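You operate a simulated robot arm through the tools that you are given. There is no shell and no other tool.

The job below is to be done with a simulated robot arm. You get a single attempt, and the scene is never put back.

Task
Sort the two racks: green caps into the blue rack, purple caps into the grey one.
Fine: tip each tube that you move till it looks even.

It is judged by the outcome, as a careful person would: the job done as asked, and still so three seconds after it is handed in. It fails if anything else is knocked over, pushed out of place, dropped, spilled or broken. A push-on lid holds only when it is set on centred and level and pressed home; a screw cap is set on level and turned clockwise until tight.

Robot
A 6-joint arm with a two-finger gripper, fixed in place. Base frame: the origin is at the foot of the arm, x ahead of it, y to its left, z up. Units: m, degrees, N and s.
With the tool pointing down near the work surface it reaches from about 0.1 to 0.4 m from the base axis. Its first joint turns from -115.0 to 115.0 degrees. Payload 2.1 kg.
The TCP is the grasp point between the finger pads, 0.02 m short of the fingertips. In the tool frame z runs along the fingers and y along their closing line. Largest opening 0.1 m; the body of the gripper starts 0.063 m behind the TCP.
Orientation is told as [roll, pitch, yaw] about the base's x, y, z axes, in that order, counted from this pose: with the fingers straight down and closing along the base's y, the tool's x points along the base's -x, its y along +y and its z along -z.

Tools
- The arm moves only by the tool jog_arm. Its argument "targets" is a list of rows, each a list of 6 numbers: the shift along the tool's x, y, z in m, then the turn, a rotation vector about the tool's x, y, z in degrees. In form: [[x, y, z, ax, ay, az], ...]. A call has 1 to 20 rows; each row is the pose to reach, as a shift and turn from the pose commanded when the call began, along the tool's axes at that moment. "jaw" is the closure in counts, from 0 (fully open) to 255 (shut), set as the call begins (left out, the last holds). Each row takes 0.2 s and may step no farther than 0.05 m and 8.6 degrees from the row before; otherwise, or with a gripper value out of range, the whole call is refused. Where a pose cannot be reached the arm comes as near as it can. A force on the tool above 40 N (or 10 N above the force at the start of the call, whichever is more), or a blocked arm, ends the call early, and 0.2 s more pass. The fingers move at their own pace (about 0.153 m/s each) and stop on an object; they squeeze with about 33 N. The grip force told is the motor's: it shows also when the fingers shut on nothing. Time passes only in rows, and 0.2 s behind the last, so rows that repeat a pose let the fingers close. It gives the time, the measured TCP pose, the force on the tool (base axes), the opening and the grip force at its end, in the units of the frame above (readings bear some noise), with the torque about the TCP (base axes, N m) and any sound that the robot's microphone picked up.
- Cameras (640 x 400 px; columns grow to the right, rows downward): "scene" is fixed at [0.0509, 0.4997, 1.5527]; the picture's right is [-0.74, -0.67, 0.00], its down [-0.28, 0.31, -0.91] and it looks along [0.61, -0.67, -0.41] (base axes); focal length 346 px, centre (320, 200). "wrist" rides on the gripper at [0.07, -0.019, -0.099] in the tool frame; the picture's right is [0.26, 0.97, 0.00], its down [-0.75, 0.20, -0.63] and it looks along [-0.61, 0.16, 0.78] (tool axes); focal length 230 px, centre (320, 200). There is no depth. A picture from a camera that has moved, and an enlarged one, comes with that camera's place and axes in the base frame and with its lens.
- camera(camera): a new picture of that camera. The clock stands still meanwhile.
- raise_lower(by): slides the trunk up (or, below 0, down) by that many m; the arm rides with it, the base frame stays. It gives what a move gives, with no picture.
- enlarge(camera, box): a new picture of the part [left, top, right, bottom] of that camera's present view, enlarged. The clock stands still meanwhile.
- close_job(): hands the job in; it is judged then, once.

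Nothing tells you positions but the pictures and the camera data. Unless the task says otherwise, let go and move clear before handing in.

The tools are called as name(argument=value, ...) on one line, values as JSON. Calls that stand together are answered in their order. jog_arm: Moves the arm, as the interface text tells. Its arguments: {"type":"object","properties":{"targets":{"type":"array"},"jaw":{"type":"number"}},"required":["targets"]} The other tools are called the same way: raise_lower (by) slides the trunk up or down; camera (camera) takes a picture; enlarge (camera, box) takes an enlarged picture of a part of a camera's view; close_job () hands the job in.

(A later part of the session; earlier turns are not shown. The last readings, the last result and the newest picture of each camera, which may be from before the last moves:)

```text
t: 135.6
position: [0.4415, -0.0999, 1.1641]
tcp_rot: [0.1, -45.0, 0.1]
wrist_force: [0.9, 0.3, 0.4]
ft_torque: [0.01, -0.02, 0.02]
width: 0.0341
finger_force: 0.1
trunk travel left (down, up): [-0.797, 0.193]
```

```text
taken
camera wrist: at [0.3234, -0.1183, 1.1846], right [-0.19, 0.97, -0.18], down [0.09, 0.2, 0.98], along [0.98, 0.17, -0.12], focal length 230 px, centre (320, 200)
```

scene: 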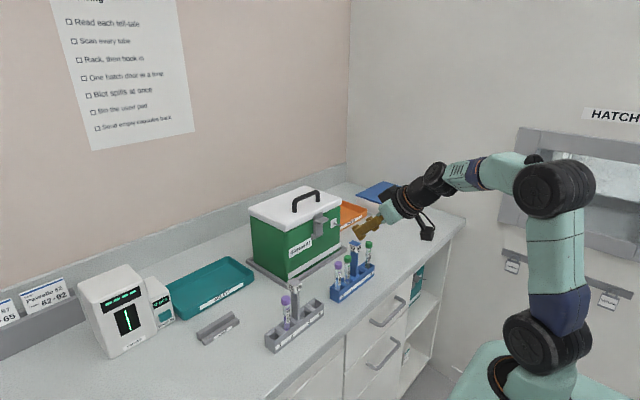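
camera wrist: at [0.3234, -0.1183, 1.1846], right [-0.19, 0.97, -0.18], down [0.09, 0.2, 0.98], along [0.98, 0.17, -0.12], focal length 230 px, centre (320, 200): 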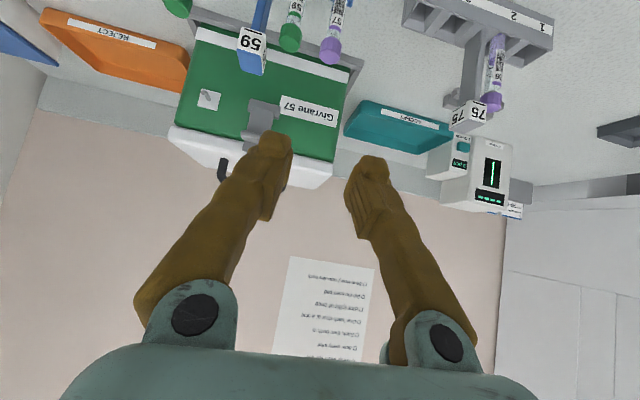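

The tool is squared at heading 0 over the front of slot 1. To keep the wrist away from its singularity for the pick, I'll raise the arm a little and lower the trunk, then measure the purple cap.

jog_arm(targets=[[-0.0212, 0, -0.0212, 0, 0, 0], [-0.0424, 0, -0.0424, 0, 0, 0]])

raise_lower(by=-0.17)

camera(camera="wrist")

enlarge(camera="wrist", box=[220, 40, 400, 200])

enlarge(camera="scene", box=[325, 235, 385, 305])

```text
t: 136.2
position: [0.4405, -0.1001, 1.2239]
tcp_rot: [0.0, -44.8, 0.3]
wrist_force: [0.4, -0.6, 0.0]
ft_torque: [0.02, -0.05, -0.01]
width: 0.0342
finger_force: 0.0
trunk travel left (down, up): [-0.797, 0.193]
```

```text
t: 138.1
position: [0.4388, -0.1011, 1.0549]
tcp_rot: [0.1, -44.9, 0.1]
wrist_force: [0.9, 0.0, -0.8]
ft_torque: [0.0, 0.0, 0.0]
width: 0.0338
finger_force: 0.1
trunk travel left (down, up): [-0.627, 0.363]
```

```text
taken
camera wrist: at [0.3215, -0.119, 1.0744], right [-0.18, 0.97, -0.18], down [0.09, 0.2, 0.98], along [0.98, 0.16, -0.12], focal length 230 px, centre (320, 200)
```

wrist: 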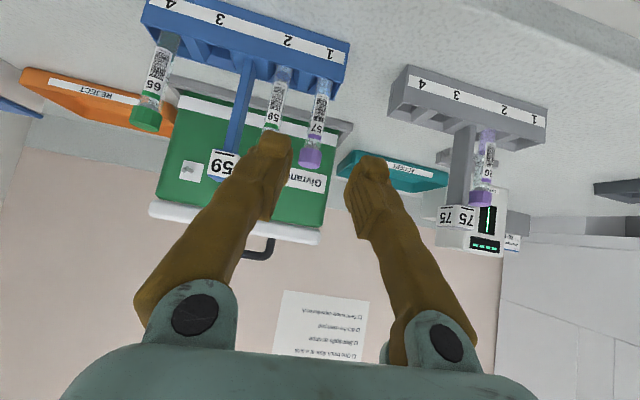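

```text
2.50 times, centred on (310, 120) of wrist
camera zoom: at [0.3215, -0.119, 1.0744], right [-0.18, 0.97, -0.18], down [0.09, 0.2, 0.98], along [0.98, 0.16, -0.12], focal length 575 px, centre (345, 400)
```

zoom: 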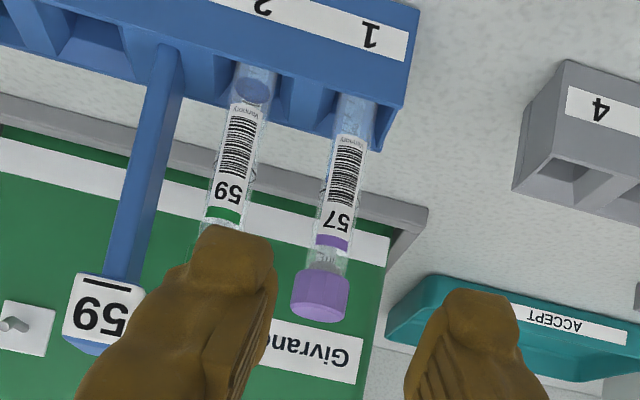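

```text
5.71 times, centred on (355, 270) of scene
camera zoom: at [0.0509, 0.4997, 1.5527], right [-0.74, -0.67, 0.0], down [-0.28, 0.31, -0.91], along [0.61, -0.67, -0.41], focal length 1975 px, centre (120, -200)
```

zoom: 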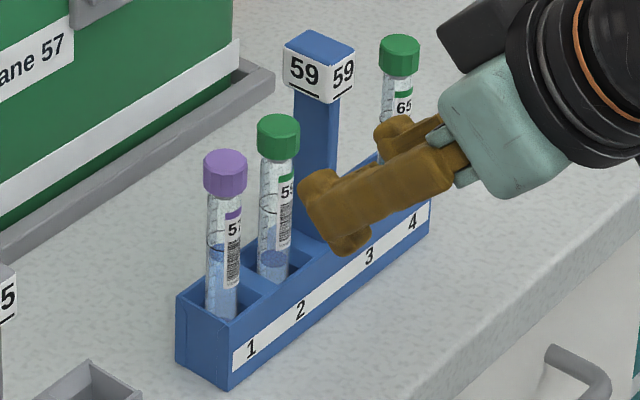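

The purple cap (57) is centred at about (0.532, -0.102, 1.011), with its neighbour 41 mm away. I'll set the jaws to 30 mm and line up along the tool axis, short of it.

jog_arm(targets=[[-0.0175, -0.0005, 0.0015, 0, 0, 0], [-0.0349, -0.001, 0.003, 0, 0, 0], [-0.0349, -0.001, 0.033, 0, 0, 0], [-0.0349, -0.001, 0.033, 0, 0, 0]], jaw=178)

camera(camera="wrist")

enlarge(camera="scene", box=[325, 225, 385, 305])

```text
t: 139.1
position: [0.4871, -0.1015, 1.0567]
tcp_rot: [0.0, -44.9, 0.2]
wrist_force: [-0.4, 0.1, -0.3]
ft_torque: [0.03, -0.02, 0.0]
width: 0.0303
finger_force: 0.0
trunk travel left (down, up): [-0.627, 0.363]
```

```text
taken
camera wrist: at [0.369, -0.1205, 1.0778], right [-0.18, 0.97, -0.18], down [0.09, 0.2, 0.98], along [0.98, 0.16, -0.12], focal length 230 px, centre (320, 200)
```

wrist: 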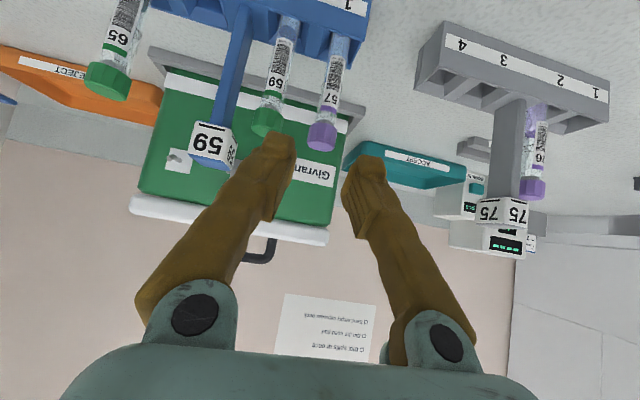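

```text
5.00 times, centred on (355, 265) of scene
camera zoom: at [0.0509, 0.4997, 1.5527], right [-0.74, -0.67, 0.0], down [-0.28, 0.31, -0.91], along [0.61, -0.67, -0.41], focal length 1728 px, centre (145, -125)
```

zoom: 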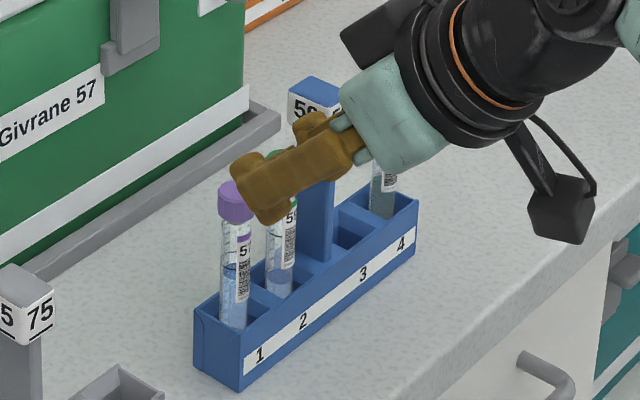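

The purple cap is centred between the fingers. I'll advance the last 60 mm in steps.

jog_arm(targets=[[0, 0, 0.015, 0, 0, 0], [0, 0, 0.03, 0, 0, 0], [0.0003, 0, 0.045, 0, 0, 0], [0.0006, 0, 0.06, 0, 0, 0], [0.0006, 0, 0.06, 0, 0, 0]])

enlarge(camera="wrist", box=[220, 90, 420, 260])

enlarge(camera="scene", box=[325, 225, 385, 305])

```text
t: 140.3
position: [0.5297, -0.1004, 1.0125]
tcp_rot: [0.0, -44.9, 0.1]
wrist_force: [-0.6, -0.5, 0.7]
ft_torque: [-0.01, 0.04, 0.02]
width: 0.0302
finger_force: 0.1
trunk travel left (down, up): [-0.627, 0.363]
```

```text
2.35 times, centred on (320, 175) of wrist
camera zoom: at [0.4113, -0.1205, 1.0329], right [-0.18, 0.97, -0.18], down [0.09, 0.2, 0.98], along [0.98, 0.16, -0.12], focal length 541 px, centre (320, 259)
```

zoom: 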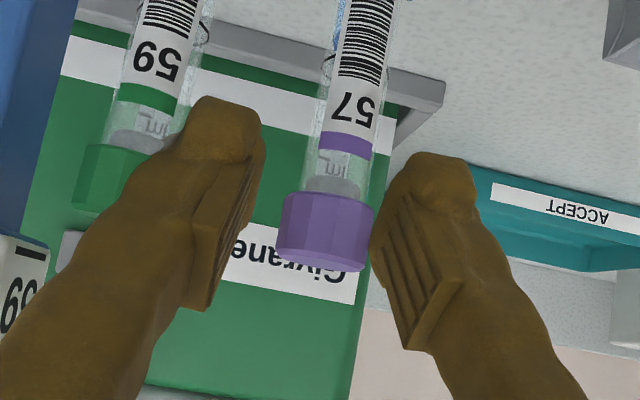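

```text
5.00 times, centred on (355, 265) of scene
camera zoom: at [0.0509, 0.4997, 1.5527], right [-0.74, -0.67, 0.0], down [-0.28, 0.31, -0.91], along [0.61, -0.67, -0.41], focal length 1728 px, centre (145, -125)
```

zoom: 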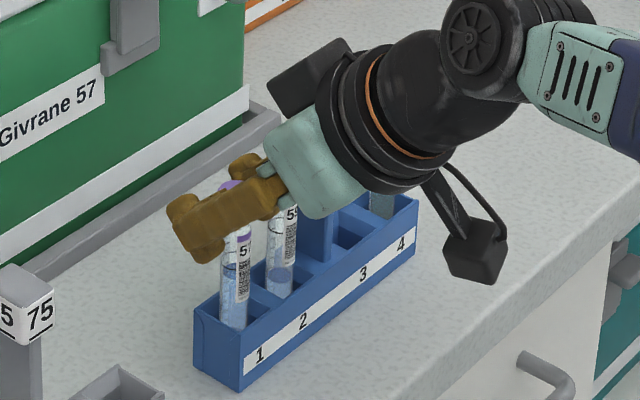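

The cap is between the pads with no contact. I'll close on it as I did with the green one.

jog_arm(targets=[[0, 0, 0, 0, 0, 0], [0, 0, 0, 0, 0, 0], [0, 0, 0, 0, 0, 0]], jaw=218)

enlarge(camera="wrist", box=[220, 90, 420, 260])

```text
t: 141.1
position: [0.5304, -0.1016, 1.0139]
tcp_rot: [-0.1, -44.9, 0.1]
wrist_force: [-0.3, -0.1, 0.7]
ft_torque: [-0.01, -0.02, 0.03]
width: 0.0147
finger_force: 0.0
trunk travel left (down, up): [-0.627, 0.363]
```

```text
2.35 times, centred on (320, 175) of wrist
camera zoom: at [0.4114, -0.1206, 1.0328], right [-0.18, 0.97, -0.18], down [0.09, 0.2, 0.98], along [0.98, 0.16, -0.12], focal length 541 px, centre (320, 259)
```

zoom: 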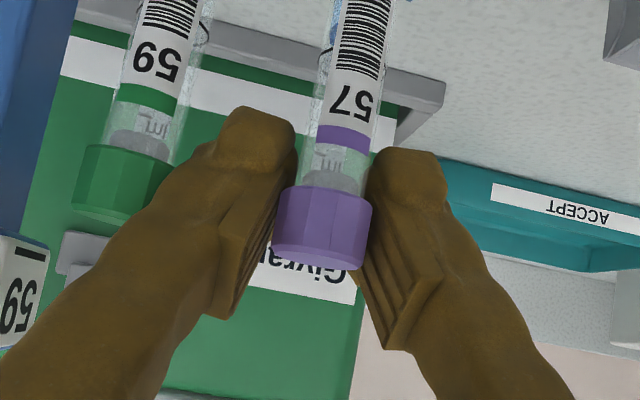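

The fingers reached 14.7 mm without force yet; this cap sits slightly deeper between the V-shaped pads. I'd rather hold it nearer the tips, so I'll reopen, back off 7 mm and close again.

jog_arm(targets=[[0, 0, 0, 0, 0, 0], [0, 0, -0.0035, 0, 0, 0], [0, 0, -0.007, 0, 0, 0]], jaw=178)

jog_arm(targets=[[0, 0, 0, 0, 0, 0], [0, 0, 0, 0, 0, 0], [0, 0, 0, 0, 0, 0]], jaw=218)

enlarge(camera="wrist", box=[220, 90, 420, 260])

enlarge(camera="scene", box=[335, 245, 375, 305])

```text
t: 141.9
position: [0.5248, -0.1013, 1.0166]
tcp_rot: [0.0, -45.0, 0.0]
wrist_force: [0.5, -0.1, -1.7]
ft_torque: [0.02, 0.0, -0.02]
width: 0.0303
finger_force: 0.1
trunk travel left (down, up): [-0.627, 0.363]
```

```text
t: 142.7
position: [0.5255, -0.1008, 1.016]
tcp_rot: [-0.1, -44.9, 0.0]
wrist_force: [0.4, 0.5, -0.1]
ft_torque: [0.0, 0.01, -0.01]
width: 0.0164
finger_force: 33.1
trunk travel left (down, up): [-0.627, 0.363]
```

```text
2.35 times, centred on (320, 175) of wrist
camera zoom: at [0.4064, -0.1201, 1.0376], right [-0.18, 0.97, -0.18], down [0.09, 0.2, 0.98], along [0.98, 0.16, -0.12], focal length 541 px, centre (320, 259)
```

zoom: 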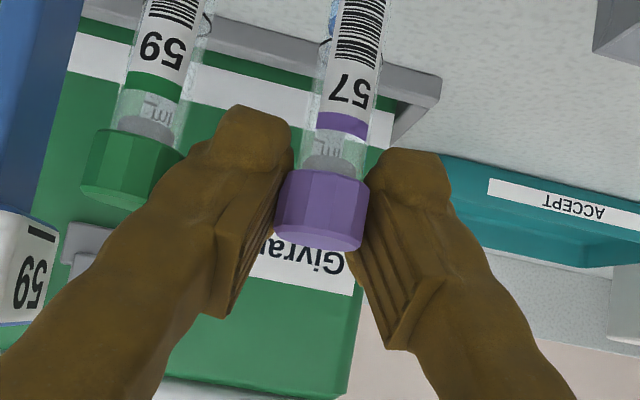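

```text
6.67 times, centred on (355, 275) of scene
camera zoom: at [0.0509, 0.4997, 1.5527], right [-0.74, -0.67, 0.0], down [-0.28, 0.31, -0.91], along [0.61, -0.67, -0.41], focal length 2304 px, centre (87, -300)
```

zoom: 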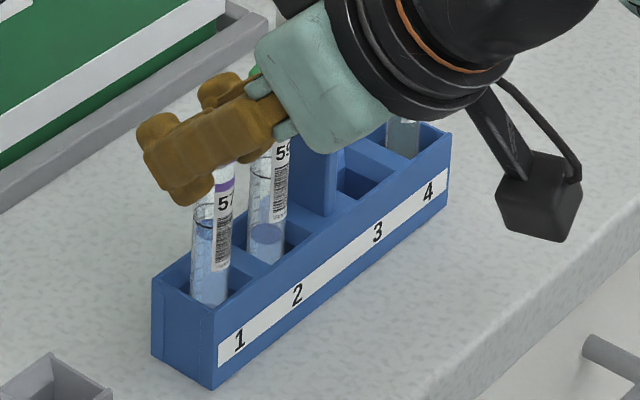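

Now the cap is firmly gripped at 16.4 mm and 33 N, much like the green one. I'll lift straight up with the trunk.

raise_lower(by=0.03)

enlarge(camera="scene", box=[325, 225, 385, 305])

raise_lower(by=0.11)

camera(camera="scene")

enlarge(camera="wrist", box=[220, 30, 420, 260])

```text
t: 143.5
position: [0.525, -0.1008, 1.0464]
tcp_rot: [0.0, -44.8, 0.1]
wrist_force: [0.1, -0.6, 0.7]
ft_torque: [0.0, 0.03, -0.01]
width: 0.0165
finger_force: 33.0
trunk travel left (down, up): [-0.657, 0.333]
```

```text
5.00 times, centred on (355, 265) of scene
camera zoom: at [0.0509, 0.4997, 1.5527], right [-0.74, -0.67, 0.0], down [-0.28, 0.31, -0.91], along [0.61, -0.67, -0.41], focal length 1728 px, centre (145, -125)
```

zoom: 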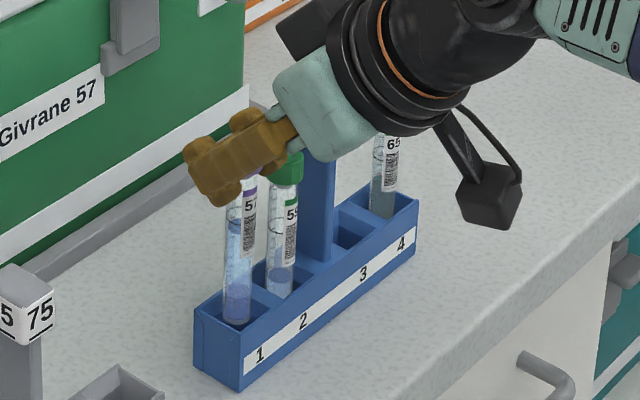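

```text
t: 144.9
position: [0.5255, -0.1013, 1.1564]
tcp_rot: [0.0, -44.8, 0.1]
wrist_force: [-0.4, -0.2, 0.6]
ft_torque: [0.03, 0.03, 0.05]
width: 0.0166
finger_force: 33.3
trunk travel left (down, up): [-0.767, 0.223]
```

```text
taken
```

scene: 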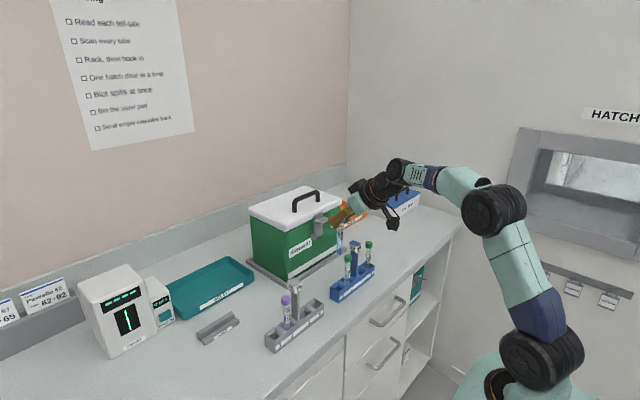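

```text
1.74 times, centred on (320, 145) of wrist
camera zoom: at [0.4065, -0.12, 1.1776], right [-0.18, 0.97, -0.18], down [0.09, 0.2, 0.98], along [0.98, 0.16, -0.12], focal length 400 px, centre (320, 296)
```

zoom: 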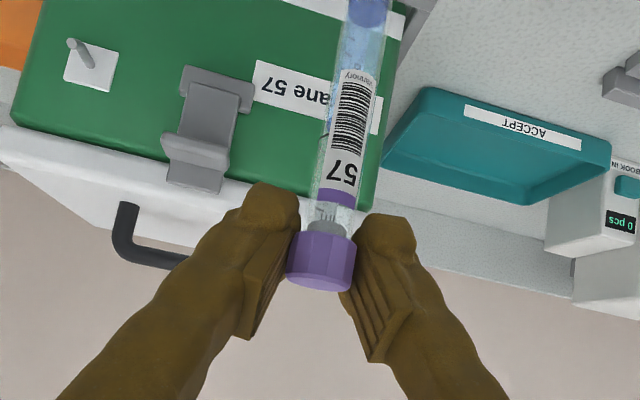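

The purple tube came out cleanly, and its settled layer is visible at the bottom. I'll move to an open area in front of the racks for tipping.

jog_arm(targets=[[0.0039, 0.0253, -0.0228, 0, 0, 0], [0.0078, 0.0507, -0.0457, 0, 0, 0], [0.0116, 0.076, -0.0685, 0, 0, 0], [0.0155, 0.1013, -0.0913, 0, 0, 0], [0.0155, 0.1013, -0.0913, 0, 0, 0]])

camera(camera="scene")

enlarge(camera="wrist", box=[250, 0, 400, 250])

```text
t: 146.1
position: [0.4507, -0.0021, 1.2111]
tcp_rot: [0.1, -44.8, 0.1]
wrist_force: [-0.5, -0.1, -0.6]
ft_torque: [0.03, 0.0, -0.04]
width: 0.0158
finger_force: 32.8
trunk travel left (down, up): [-0.767, 0.223]
```

```text
taken
```

scene: 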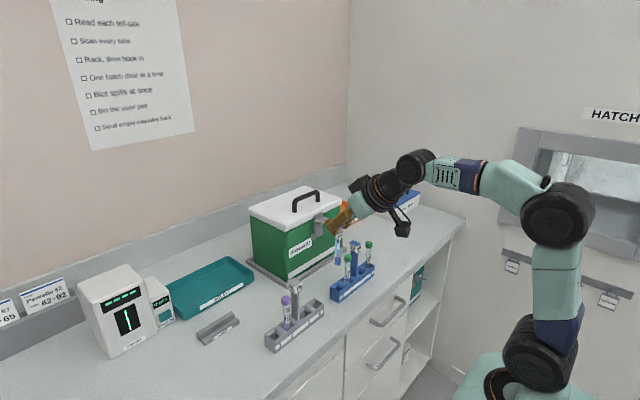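

```text
1.60 times, centred on (325, 125) of wrist
camera zoom: at [0.331, -0.0217, 1.2321], right [-0.18, 0.97, -0.18], down [0.09, 0.2, 0.98], along [0.98, 0.16, -0.12], focal length 368 px, centre (312, 320)
```

zoom: 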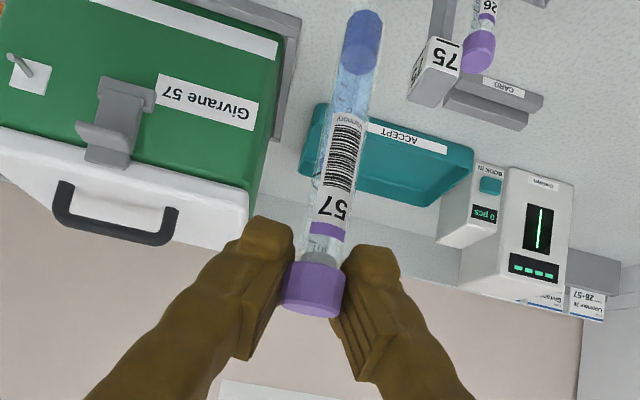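

The settled dark layer is clear to see. The jaw width dropped slightly during the move, so I'll set a tighter target and check that the grip is stable before tipping.

jog_arm(targets=[[0, 0, 0, 0, 0, 0], [0, 0, 0, 0, 0, 0], [0, 0, 0, 0, 0, 0], [0, 0, 0, 0, 0, 0], [0, 0, 0, 0, 0, 0], [0, 0, 0, 0, 0, 0]], jaw=224)

enlarge(camera="wrist", box=[250, 0, 400, 250])

```text
t: 147.5
position: [0.4485, -0.0021, 1.2112]
tcp_rot: [0.0, -44.8, 0.1]
wrist_force: [0.1, -0.2, -0.4]
ft_torque: [0.01, -0.02, 0.01]
width: 0.0156
finger_force: 32.9
trunk travel left (down, up): [-0.767, 0.223]
```

```text
1.60 times, centred on (325, 125) of wrist
camera zoom: at [0.3306, -0.0214, 1.2322], right [-0.18, 0.97, -0.18], down [0.09, 0.2, 0.98], along [0.98, 0.16, -0.12], focal length 368 px, centre (312, 320)
```

zoom: 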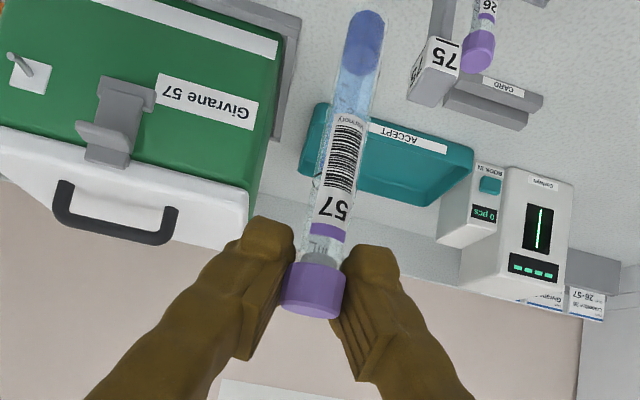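

The grip is steady at 15.6 mm with full force, and it has plenty of pad left. I'll do the first full tip by rotating 136° about the base x axis.

jog_arm(targets=[[0, 0, 0, 6.01, 0, -6.01], [0, 0, 0, 12.02, 0, -12.02], [0, 0, 0, 18.03, 0, -18.03], [0, 0, 0, 24.04, 0, -24.04], [0, 0, 0, 30.05, 0, -30.05], [0, 0, 0, 36.06, 0, -36.06], [0, 0, 0, 42.07, 0, -42.07], [0, 0, 0, 48.08, 0, -48.08]], jaw=230)

enlarge(camera="wrist", box=[250, 0, 400, 250])

```text
t: 149.3
position: [0.4484, 0.0006, 1.2119]
tcp_rot: [-74.0, -15.2, 43.1]
wrist_force: [-0.7, -0.2, -0.6]
ft_torque: [0.0, -0.02, -0.04]
width: 0.0155
finger_force: 33.3
trunk travel left (down, up): [-0.767, 0.223]
```

```text
1.60 times, centred on (325, 125) of wrist
camera zoom: at [0.3309, 0.0126, 1.2361], right [-0.18, 0.19, -0.96], down [0.08, 0.98, 0.18], along [0.98, -0.05, -0.2], focal length 368 px, centre (312, 320)
```

zoom: 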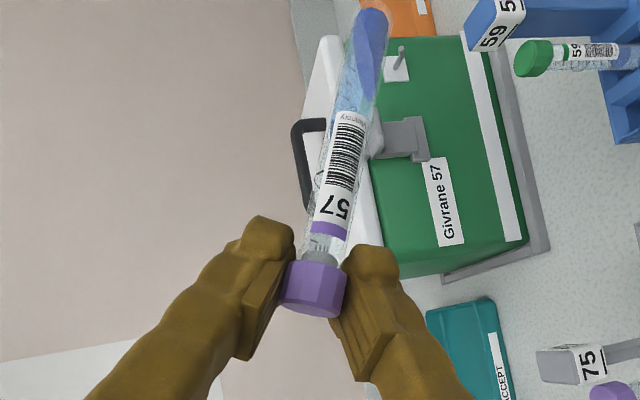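

The grip is stable at 15.5 mm. I'll continue to the inverted position.

jog_arm(targets=[[0, 0, 0, 6.01, 0, -6.01], [0, 0, 0, 12.02, 0, -12.02], [0, 0, 0, 18.03, 0, -18.03], [0, 0, 0, 24.04, 0, -24.04], [0, 0, 0, 30.05, 0, -30.05], [0, 0, 0, 36.06, 0, -36.06], [0, 0, 0, 42.07, 0, -42.07], [0, 0, 0, 48.08, 0, -48.08]])

enlarge(camera="wrist", box=[250, 0, 400, 250])

camera(camera="scene")

```text
t: 151.1
position: [0.4494, 0.0003, 1.211]
tcp_rot: [-126.2, 30.8, 35.0]
wrist_force: [-0.9, -0.1, 0.1]
ft_torque: [-0.01, 0.04, 0.03]
width: 0.0151
finger_force: 33.2
trunk travel left (down, up): [-0.767, 0.223]
```

```text
1.60 times, centred on (325, 125) of wrist
camera zoom: at [0.3311, 0.027, 1.2088], right [-0.18, -0.82, -0.54], down [0.08, 0.53, -0.84], along [0.98, -0.2, -0.03], focal length 368 px, centre (312, 320)
```

zoom: 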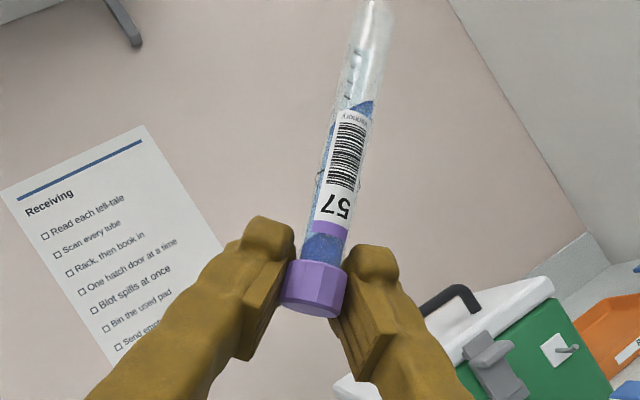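

```text
taken
```

scene: 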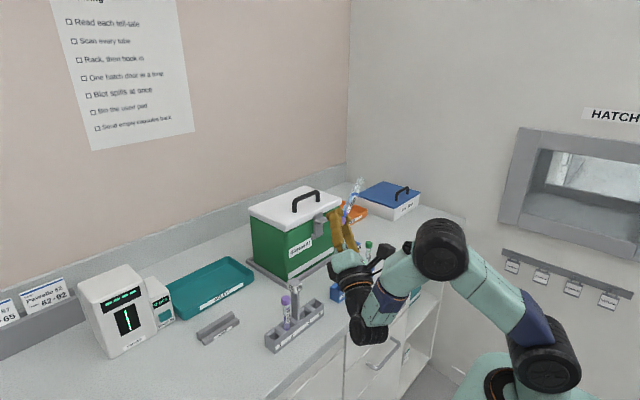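

Inverted without any problem, and the grip is firm. I'll return to fully upright.

jog_arm(targets=[[0, 0, 0, -6.01, 0, 6.01], [0, 0, 0, -12.02, 0, 12.02], [0, 0, 0, -18.03, 0, 18.03], [0, 0, 0, -24.04, 0, 24.04], [0, 0, 0, -30.05, 0, 30.05], [0, 0, 0, -36.06, 0, 36.06], [0, 0, 0, -42.07, 0, 42.07], [0, 0, 0, -48.08, 0, 48.08], [0, 0, 0, -54.09, 0, 54.09], [0, 0, 0, -60.1, 0, 60.1], [0, 0, 0, -66.11, 0, 66.11], [0, 0, 0, -72.12, 0, 72.12], [0, 0, 0, -78.13, 0, 78.13], [0, 0, 0, -84.14, 0, 84.14], [0, 0, 0, -90.15, 0, 90.15], [0, 0, 0, -96.16, 0, 96.16]])

enlarge(camera="wrist", box=[250, 0, 400, 250])

enlarge(camera="scene", box=[320, 210, 360, 270])

```text
t: 154.5
position: [0.4496, -0.0009, 1.2113]
tcp_rot: [0.1, -44.8, 0.0]
wrist_force: [0.6, -0.3, -0.4]
ft_torque: [0.03, -0.01, 0.0]
width: 0.0152
finger_force: 33.5
trunk travel left (down, up): [-0.767, 0.223]
```

```text
1.60 times, centred on (325, 125) of wrist
camera zoom: at [0.3312, -0.0197, 1.2315], right [-0.18, 0.97, -0.18], down [0.09, 0.2, 0.98], along [0.98, 0.17, -0.12], focal length 368 px, centre (312, 320)
```

zoom: 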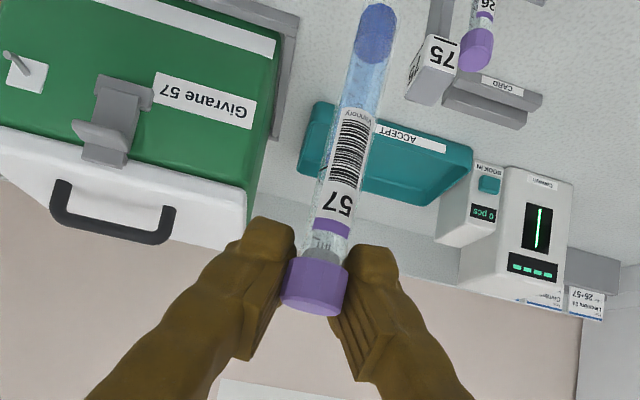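

```text
6.67 times, centred on (340, 240) of scene
camera zoom: at [0.0509, 0.4997, 1.5527], right [-0.74, -0.67, 0.0], down [-0.28, 0.31, -0.91], along [0.61, -0.67, -0.41], focal length 2304 px, centre (187, -67)
```

zoom: 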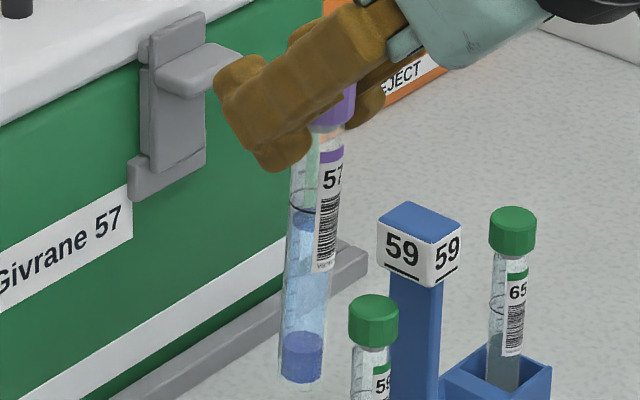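

One full tip done; the dark layer is still there. I'll repeat with the same motion.

jog_arm(targets=[[0, 0, 0, 6.01, 0, -6.01], [0, 0, 0, 12.02, 0, -12.02], [0, 0, 0, 18.03, 0, -18.03], [0, 0, 0, 24.04, 0, -24.04], [0, 0, 0, 30.05, 0, -30.05], [0, 0, 0, 36.06, 0, -36.06], [0, 0, 0, 42.07, 0, -42.07], [0, 0, 0, 48.08, 0, -48.08], [0, 0, 0, 54.09, 0, -54.09], [0, 0, 0, 60.1, 0, -60.1], [0, 0, 0, 66.11, 0, -66.11], [0, 0, 0, 72.12, 0, -72.12], [0, 0, 0, 78.13, 0, -78.13], [0, 0, 0, 84.14, 0, -84.14], [0, 0, 0, 90.15, 0, -90.15], [0, 0, 0, 96.16, 0, -96.16]])

enlarge(camera="wrist", box=[250, 0, 400, 250])

```text
t: 157.9
position: [0.4501, 0.0, 1.2104]
tcp_rot: [-126.2, 30.7, 35.0]
wrist_force: [-0.6, 1.4, -0.4]
ft_torque: [0.0, 0.01, 0.01]
width: 0.0149
finger_force: 33.2
trunk travel left (down, up): [-0.767, 0.223]
```

```text
1.60 times, centred on (325, 125) of wrist
camera zoom: at [0.3311, 0.0272, 1.209], right [-0.18, -0.82, -0.54], down [0.08, 0.53, -0.84], along [0.98, -0.2, -0.03], focal length 368 px, centre (312, 320)
```

zoom: 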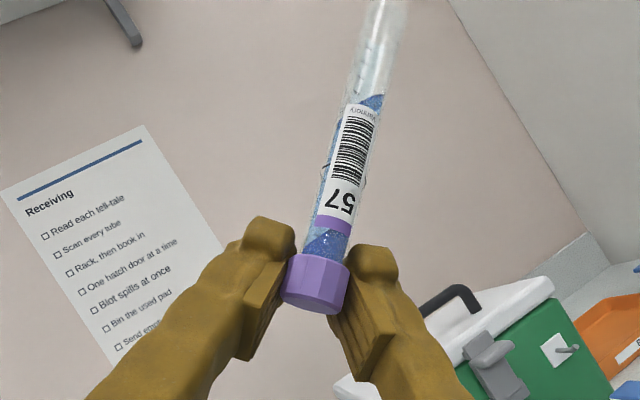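

Inverted again with a firm grip. I'll go back to upright.

jog_arm(targets=[[0, 0, 0, -6.01, 0, 6.01], [0, 0, 0, -12.02, 0, 12.02], [0, 0, 0, -18.03, 0, 18.03], [0, 0, 0, -24.04, 0, 24.04], [0, 0, 0, -30.05, 0, 30.05], [0, 0, 0, -36.06, 0, 36.06], [0, 0, 0, -42.07, 0, 42.07], [0, 0, 0, -48.08, 0, 48.08], [0, 0, 0, -54.09, 0, 54.09], [0, 0, 0, -60.1, 0, 60.1], [0, 0, 0, -66.11, 0, 66.11], [0, 0, 0, -72.12, 0, 72.12], [0, 0, 0, -78.13, 0, 78.13], [0, 0, 0, -84.14, 0, 84.14], [0, 0, 0, -90.15, 0, 90.15], [0, 0, 0, -96.16, 0, 96.16]])

enlarge(camera="wrist", box=[250, 0, 400, 250])

enlarge(camera="scene", box=[320, 210, 360, 270])

```text
t: 161.3
position: [0.449, -0.0006, 1.2112]
tcp_rot: [0.1, -44.9, 0.2]
wrist_force: [0.3, 0.6, -0.2]
ft_torque: [-0.01, -0.02, 0.0]
width: 0.0147
finger_force: 33.5
trunk travel left (down, up): [-0.767, 0.223]
```

```text
1.60 times, centred on (325, 125) of wrist
camera zoom: at [0.331, -0.0194, 1.2321], right [-0.19, 0.97, -0.18], down [0.09, 0.2, 0.98], along [0.98, 0.17, -0.12], focal length 368 px, centre (312, 320)
```

zoom: 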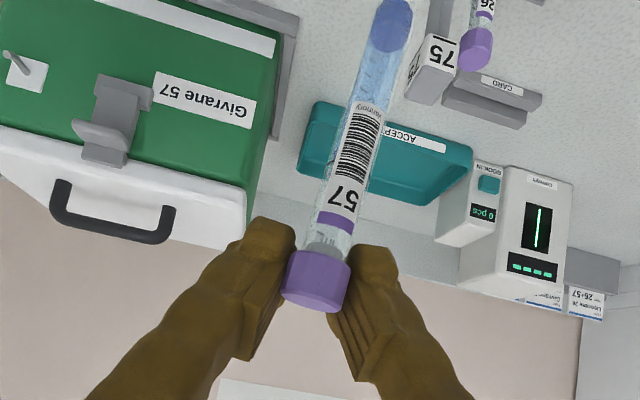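

```text
6.67 times, centred on (340, 240) of scene
camera zoom: at [0.0509, 0.4997, 1.5527], right [-0.74, -0.67, 0.0], down [-0.28, 0.31, -0.91], along [0.61, -0.67, -0.41], focal length 2304 px, centre (187, -67)
```

zoom: 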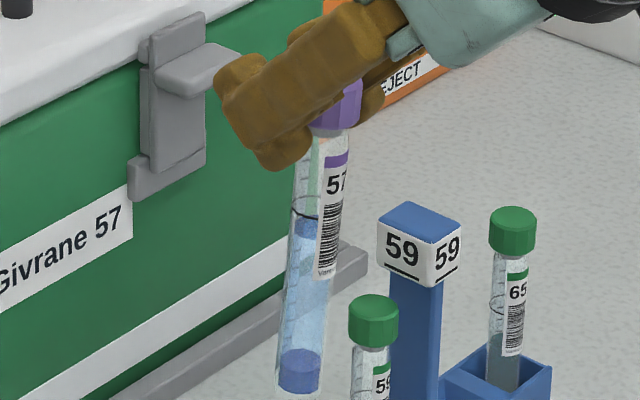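

The band is lighter than before, so it's mixing. The tube leans a few degrees in the grip now, which I can correct when placing it. I'll do the third tip.

jog_arm(targets=[[0, 0, 0, 6.01, 0, -6.01], [0, 0, 0, 12.02, 0, -12.02], [0, 0, 0, 18.03, 0, -18.03], [0, 0, 0, 24.04, 0, -24.04], [0, 0, 0, 30.05, 0, -30.05], [0, 0, 0, 36.06, 0, -36.06], [0, 0, 0, 42.07, 0, -42.07], [0, 0, 0, 48.08, 0, -48.08], [0, 0, 0, 54.09, 0, -54.09], [0, 0, 0, 60.1, 0, -60.1], [0, 0, 0, 66.11, 0, -66.11], [0, 0, 0, 72.12, 0, -72.12], [0, 0, 0, 78.13, 0, -78.13], [0, 0, 0, 84.14, 0, -84.14], [0, 0, 0, 90.15, 0, -90.15], [0, 0, 0, 96.16, 0, -96.16]])

enlarge(camera="wrist", box=[250, 0, 400, 250])

```text
t: 164.7
position: [0.4496, -0.001, 1.2099]
tcp_rot: [-126.2, 30.7, 35.0]
wrist_force: [0.2, -0.3, 0.3]
ft_torque: [0.04, 0.0, -0.01]
width: 0.0132
finger_force: 32.8
trunk travel left (down, up): [-0.767, 0.223]
```

```text
1.60 times, centred on (325, 125) of wrist
camera zoom: at [0.3309, 0.0275, 1.2084], right [-0.18, -0.82, -0.54], down [0.08, 0.53, -0.84], along [0.98, -0.2, -0.03], focal length 368 px, centre (312, 320)
```

zoom: 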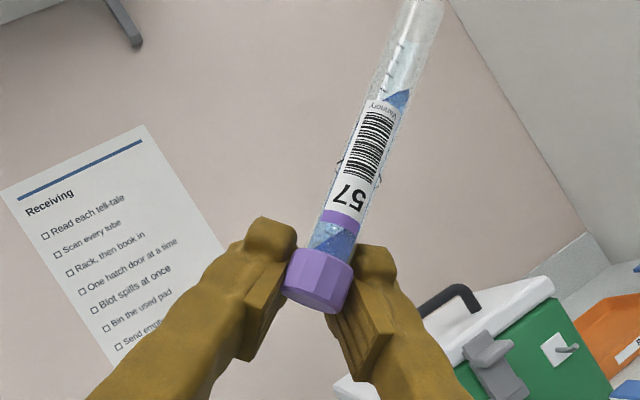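

The tube is leaning more in the grip while inverted (13.2 mm now). I'll limit the jaw closure to stop the squeeze-out and return upright straight away.

jog_arm(targets=[[0, 0, 0, -6.01, 0, 6.01], [0, 0, 0, -12.02, 0, 12.02], [0, 0, 0, -18.03, 0, 18.03], [0, 0, 0, -24.04, 0, 24.04], [0, 0, 0, -30.05, 0, 30.05], [0, 0, 0, -36.06, 0, 36.06], [0, 0, 0, -42.07, 0, 42.07], [0, 0, 0, -48.08, 0, 48.08], [0, 0, 0, -54.09, 0, 54.09], [0, 0, 0, -60.1, 0, 60.1], [0, 0, 0, -66.11, 0, 66.11], [0, 0, 0, -72.12, 0, 72.12], [0, 0, 0, -78.13, 0, 78.13], [0, 0, 0, -84.14, 0, 84.14], [0, 0, 0, -90.15, 0, 90.15], [0, 0, 0, -96.16, 0, 96.16]], jaw=225)

enlarge(camera="wrist", box=[250, 0, 400, 250])

enlarge(camera="scene", box=[310, 200, 370, 280])

```text
t: 168.1
position: [0.4497, -0.0005, 1.2108]
tcp_rot: [0.0, -44.8, 0.2]
wrist_force: [0.0, -0.3, -0.2]
ft_torque: [0.04, 0.02, 0.01]
width: 0.0127
finger_force: 0.6
trunk travel left (down, up): [-0.767, 0.223]
```

```text
1.60 times, centred on (325, 125) of wrist
camera zoom: at [0.3309, -0.0196, 1.2314], right [-0.18, 0.97, -0.18], down [0.09, 0.2, 0.98], along [0.98, 0.17, -0.12], focal length 368 px, centre (312, 320)
```

zoom: 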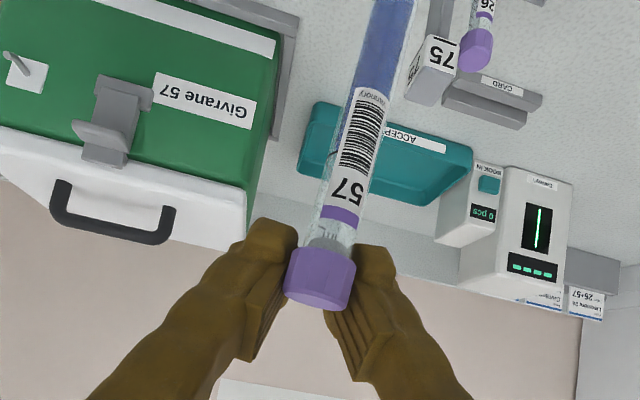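

```text
5.00 times, centred on (340, 240) of scene
camera zoom: at [0.0509, 0.4997, 1.5527], right [-0.74, -0.67, 0.0], down [-0.28, 0.31, -0.91], along [0.61, -0.67, -0.41], focal length 1728 px, centre (220, 0)
```

zoom: 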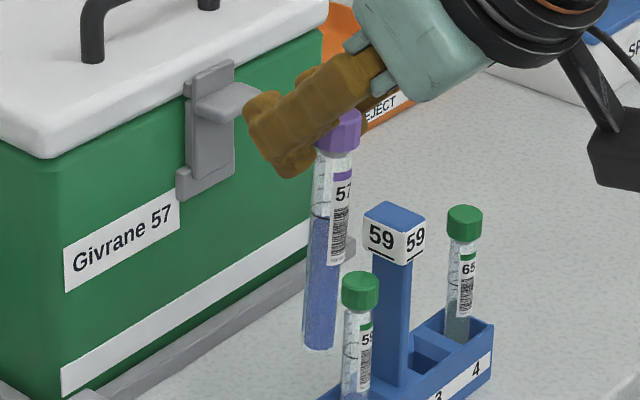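

The contents are now an even blue-violet with no band at all. The cap grip is light but the tube hangs safely cap-up, wedged toward the fingertips. I'll tighten slightly and measure the grey rack's slot 4.

jog_arm(targets=[[0, 0, 0, 0, 0, 0], [0, 0, 0, 0, 0, 0]], jaw=226)

enlarge(camera="scene", box=[255, 275, 335, 360])

camera(camera="wrist")

```text
t: 168.7
position: [0.4494, -0.0004, 1.2099]
tcp_rot: [-0.1, -45.0, 0.1]
wrist_force: [-0.3, 0.8, -0.3]
ft_torque: [0.0, 0.03, -0.01]
width: 0.0127
finger_force: 1.0
trunk travel left (down, up): [-0.767, 0.223]
```

```text
4.71 times, centred on (295, 318) of scene
camera zoom: at [0.0509, 0.4997, 1.5527], right [-0.74, -0.67, 0.0], down [-0.28, 0.31, -0.91], along [0.61, -0.67, -0.41], focal length 1626 px, centre (438, -353)
```

zoom: 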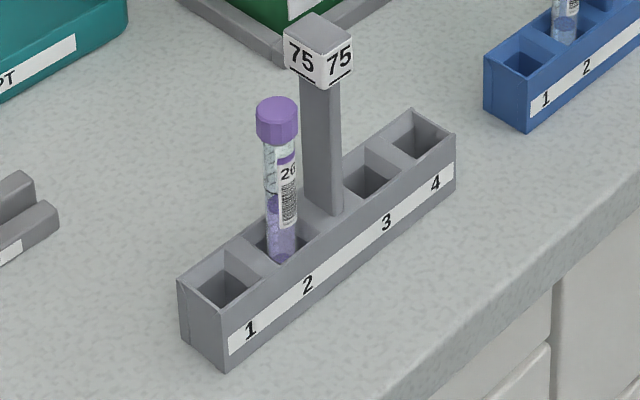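

```text
taken
camera wrist: at [0.3308, -0.0189, 1.2313], right [-0.19, 0.97, -0.18], down [0.09, 0.2, 0.98], along [0.98, 0.16, -0.12], focal length 230 px, centre (320, 200)
```

wrist: 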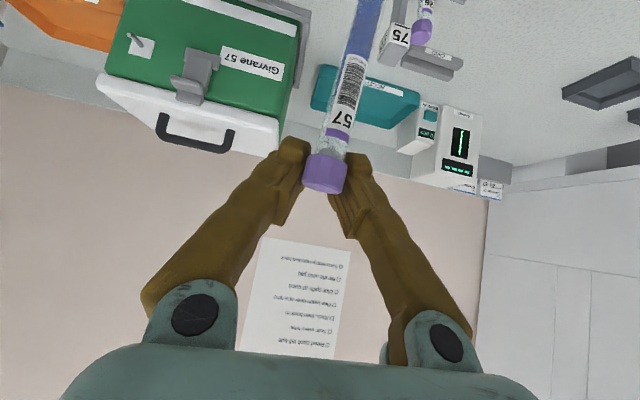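

The grip reads only 1 N. I'll try one more count of closure to get a moderate hold.

jog_arm(targets=[[0, 0, 0, 0, 0, 0]], jaw=227)

```text
t: 169.1
position: [0.4496, 0.0004, 1.2096]
tcp_rot: [0.0, -45.0, 0.1]
wrist_force: [0.9, -0.5, 0.5]
ft_torque: [0.04, -0.02, 0.01]
width: 0.0119
finger_force: 1.0
trunk travel left (down, up): [-0.767, 0.223]
```

I'll look closely at how the cap sits in the fingers.

enlarge(camera="wrist", box=[260, 110, 400, 250])

enlarge(camera="scene", box=[320, 200, 370, 260])

```text
2.86 times, centred on (330, 180) of wrist
camera zoom: at [0.3308, -0.0188, 1.2313], right [-0.18, 0.97, -0.18], down [0.09, 0.2, 0.98], along [0.98, 0.16, -0.12], focal length 657 px, centre (291, 257)
```

zoom: 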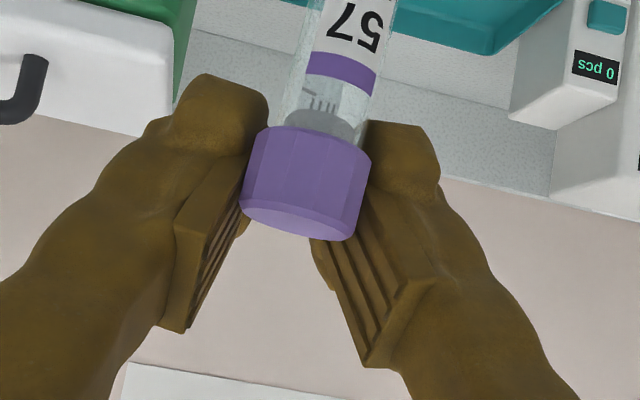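

```text
6.67 times, centred on (345, 230) of scene
camera zoom: at [0.0509, 0.4997, 1.5527], right [-0.74, -0.67, 0.0], down [-0.28, 0.31, -0.91], along [0.61, -0.67, -0.41], focal length 2304 px, centre (153, 0)
```

zoom: 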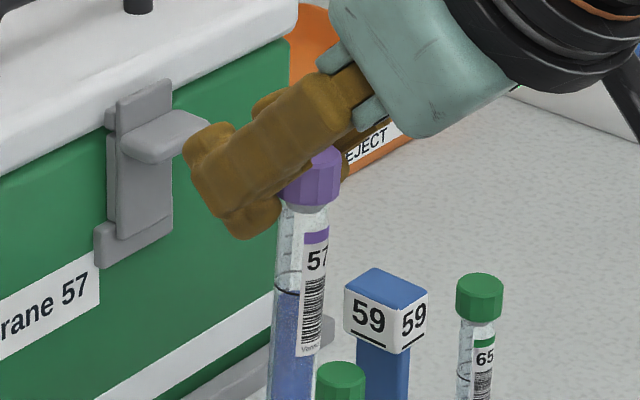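

The cap has slid to the rear edge of the fingers, so squeezing harder would push it out. I'll leave the jaws exactly as they are and move gently and directly over grey slot 4, at about (0.534, -0.011), straightening the lean on the way.

jog_arm(targets=[[-0.01097, -0.0017, 0.01097, 0.54, 0, -0.54], [-0.02193, -0.0033, 0.02193, 1.08, 0, -1.08], [-0.0329, -0.005, 0.0329, 1.62, 0, -1.62], [-0.04387, -0.0067, 0.04387, 2.17, 0, -2.17], [-0.05483, -0.0083, 0.05483, 2.71, 0, -2.71], [-0.0658, -0.01, 0.0658, 3.25, 0, -3.25]])

enlarge(camera="wrist", box=[240, 0, 420, 250])

enlarge(camera="scene", box=[260, 210, 360, 330])

```text
t: 170.5
position: [0.5443, -0.0092, 1.2094]
tcp_rot: [-6.5, -44.6, 4.6]
wrist_force: [0.2, 0.5, -0.3]
ft_torque: [-0.02, 0.01, 0.01]
width: 0.0121
finger_force: 0.7
trunk travel left (down, up): [-0.767, 0.223]
```

```text
1.60 times, centred on (330, 125) of wrist
camera zoom: at [0.4251, -0.0261, 1.2324], right [-0.19, 0.95, -0.26], down [0.09, 0.28, 0.96], along [0.98, 0.15, -0.14], focal length 368 px, centre (304, 320)
```

zoom: 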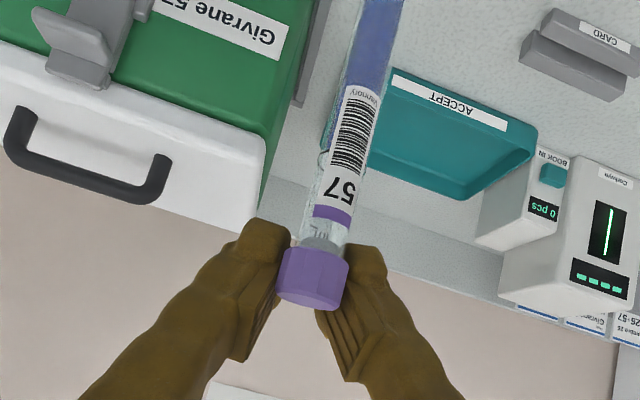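

```text
3.33 times, centred on (310, 270) of scene
camera zoom: at [0.0509, 0.4997, 1.5527], right [-0.74, -0.67, 0.0], down [-0.28, 0.31, -0.91], along [0.61, -0.67, -0.41], focal length 1152 px, centre (353, -33)
```

zoom: 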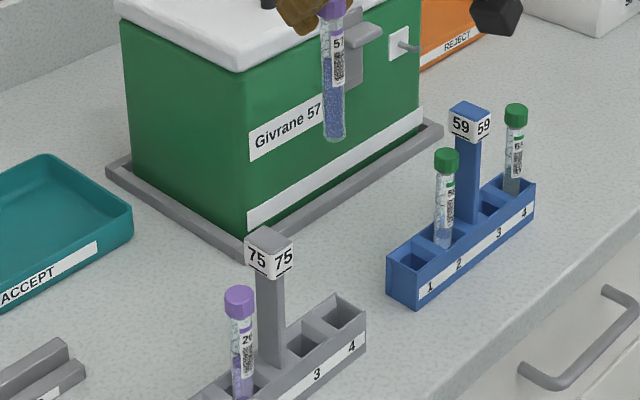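

The tube is still held and now hangs vertically, with its end about 3 mm from the slot centre line. I'll lower it part-way with the trunk and check again.

raise_lower(by=-0.12)

enlarge(camera="scene", box=[280, 255, 345, 330])

camera(camera="wrist")

```text
t: 172.0
position: [0.5428, -0.0085, 1.0906]
tcp_rot: [-6.5, -44.6, 4.8]
wrist_force: [0.2, 0.6, 0.5]
ft_torque: [0.0, 0.0, 0.0]
width: 0.012
finger_force: 0.4
trunk travel left (down, up): [-0.647, 0.343]
```

```text
5.33 times, centred on (312, 292) of scene
camera zoom: at [0.0509, 0.4997, 1.5527], right [-0.74, -0.67, 0.0], down [-0.28, 0.31, -0.91], along [0.61, -0.67, -0.41], focal length 1843 px, centre (360, -293)
```

zoom: 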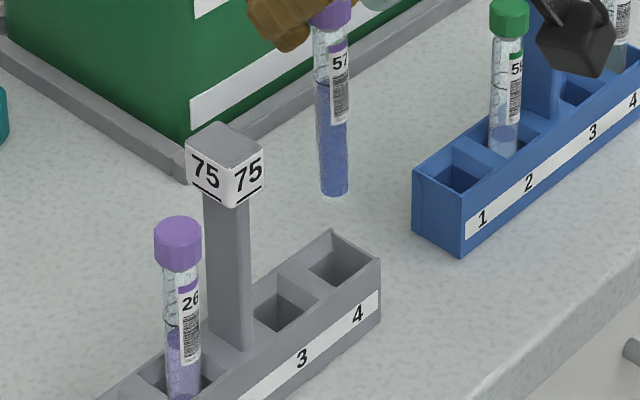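

```text
taken
camera wrist: at [0.4239, -0.0262, 1.1129], right [-0.19, 0.95, -0.26], down [0.09, 0.28, 0.96], along [0.98, 0.15, -0.13], focal length 230 px, centre (320, 200)
```

wrist: 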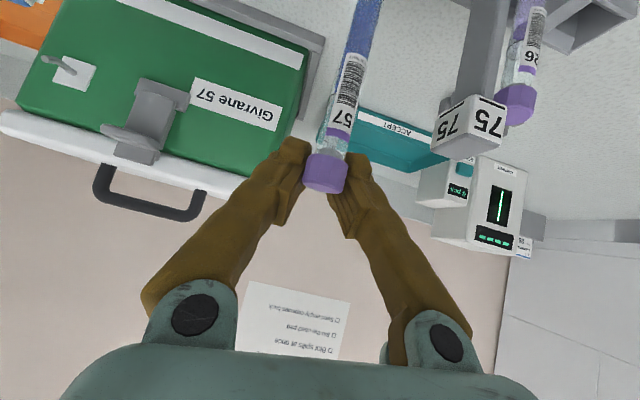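

The tube is tracking well: its end is within about 3 mm of the slot centre. I'll lower to just above the rim and look again.

raise_lower(by=-0.035)

enlarge(camera="scene", box=[290, 265, 340, 325])

enlarge(camera="wrist", box=[260, 0, 460, 220])

```text
t: 172.8
position: [0.543, -0.009, 1.0557]
tcp_rot: [-6.5, -44.7, 4.7]
wrist_force: [0.2, -0.2, -0.7]
ft_torque: [-0.02, 0.01, 0.01]
width: 0.0118
finger_force: 0.3
trunk travel left (down, up): [-0.612, 0.378]
```

```text
6.67 times, centred on (315, 295) of scene
camera zoom: at [0.0509, 0.4997, 1.5527], right [-0.74, -0.67, 0.0], down [-0.28, 0.31, -0.91], along [0.61, -0.67, -0.41], focal length 2304 px, centre (353, -433)
```

zoom: 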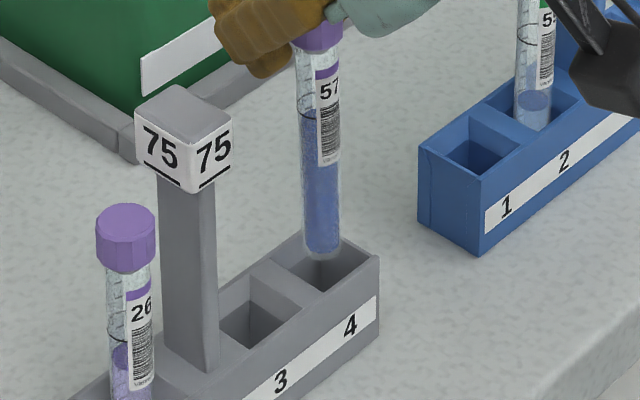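

```text
1.82 times, centred on (360, 110) of wrist
camera zoom: at [0.4239, -0.0262, 1.0779], right [-0.19, 0.95, -0.26], down [0.09, 0.28, 0.96], along [0.98, 0.15, -0.13], focal length 418 px, centre (247, 364)
```

zoom: 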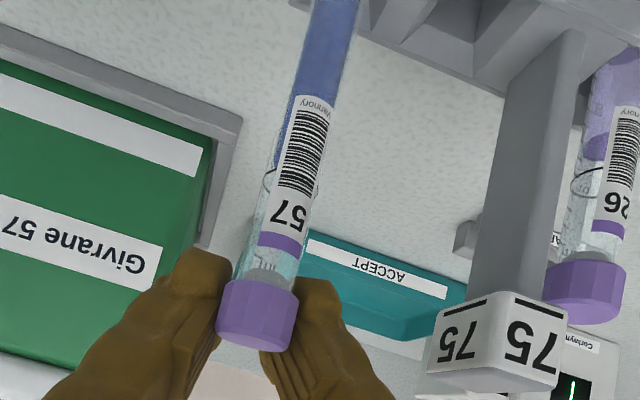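

The end is just above the rim; the best estimate puts it about 4.5 mm short in x and 2 mm off in y. I'll nudge by that amount, gently.

jog_arm(targets=[[-0.0015, -0.001, 0.0016, 0, 0, 0], [-0.0031, -0.002, 0.0033, 0, 0, 0]])

enlarge(camera="scene", box=[290, 265, 340, 325])

```text
t: 173.4
position: [0.5462, -0.0096, 1.0558]
tcp_rot: [-6.5, -44.6, 4.7]
wrist_force: [0.0, -0.7, 0.8]
ft_torque: [-0.01, -0.03, 0.0]
width: 0.0121
finger_force: 0.7
trunk travel left (down, up): [-0.612, 0.378]
```

```text
6.67 times, centred on (315, 295) of scene
camera zoom: at [0.0509, 0.4997, 1.5527], right [-0.74, -0.67, 0.0], down [-0.28, 0.31, -0.91], along [0.61, -0.67, -0.41], focal length 2304 px, centre (353, -433)
```

zoom: 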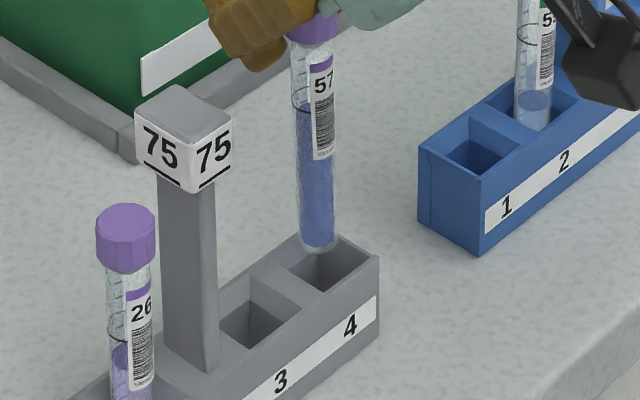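

The end is now over the slot's centre. I'll lower in small steps.

raise_lower(by=-0.012)

enlarge(camera="scene", box=[290, 265, 340, 325])

```text
t: 174.0
position: [0.5472, -0.0103, 1.0436]
tcp_rot: [-6.5, -44.7, 4.7]
wrist_force: [1.0, -0.5, -1.2]
ft_torque: [0.0, 0.02, 0.02]
width: 0.0118
finger_force: 0.8
trunk travel left (down, up): [-0.6, 0.39]
```

```text
6.67 times, centred on (315, 295) of scene
camera zoom: at [0.0509, 0.4997, 1.5527], right [-0.74, -0.67, 0.0], down [-0.28, 0.31, -0.91], along [0.61, -0.67, -0.41], focal length 2304 px, centre (353, -433)
```

zoom: 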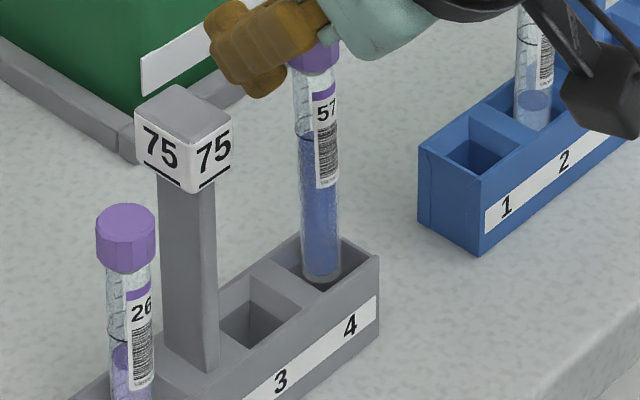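

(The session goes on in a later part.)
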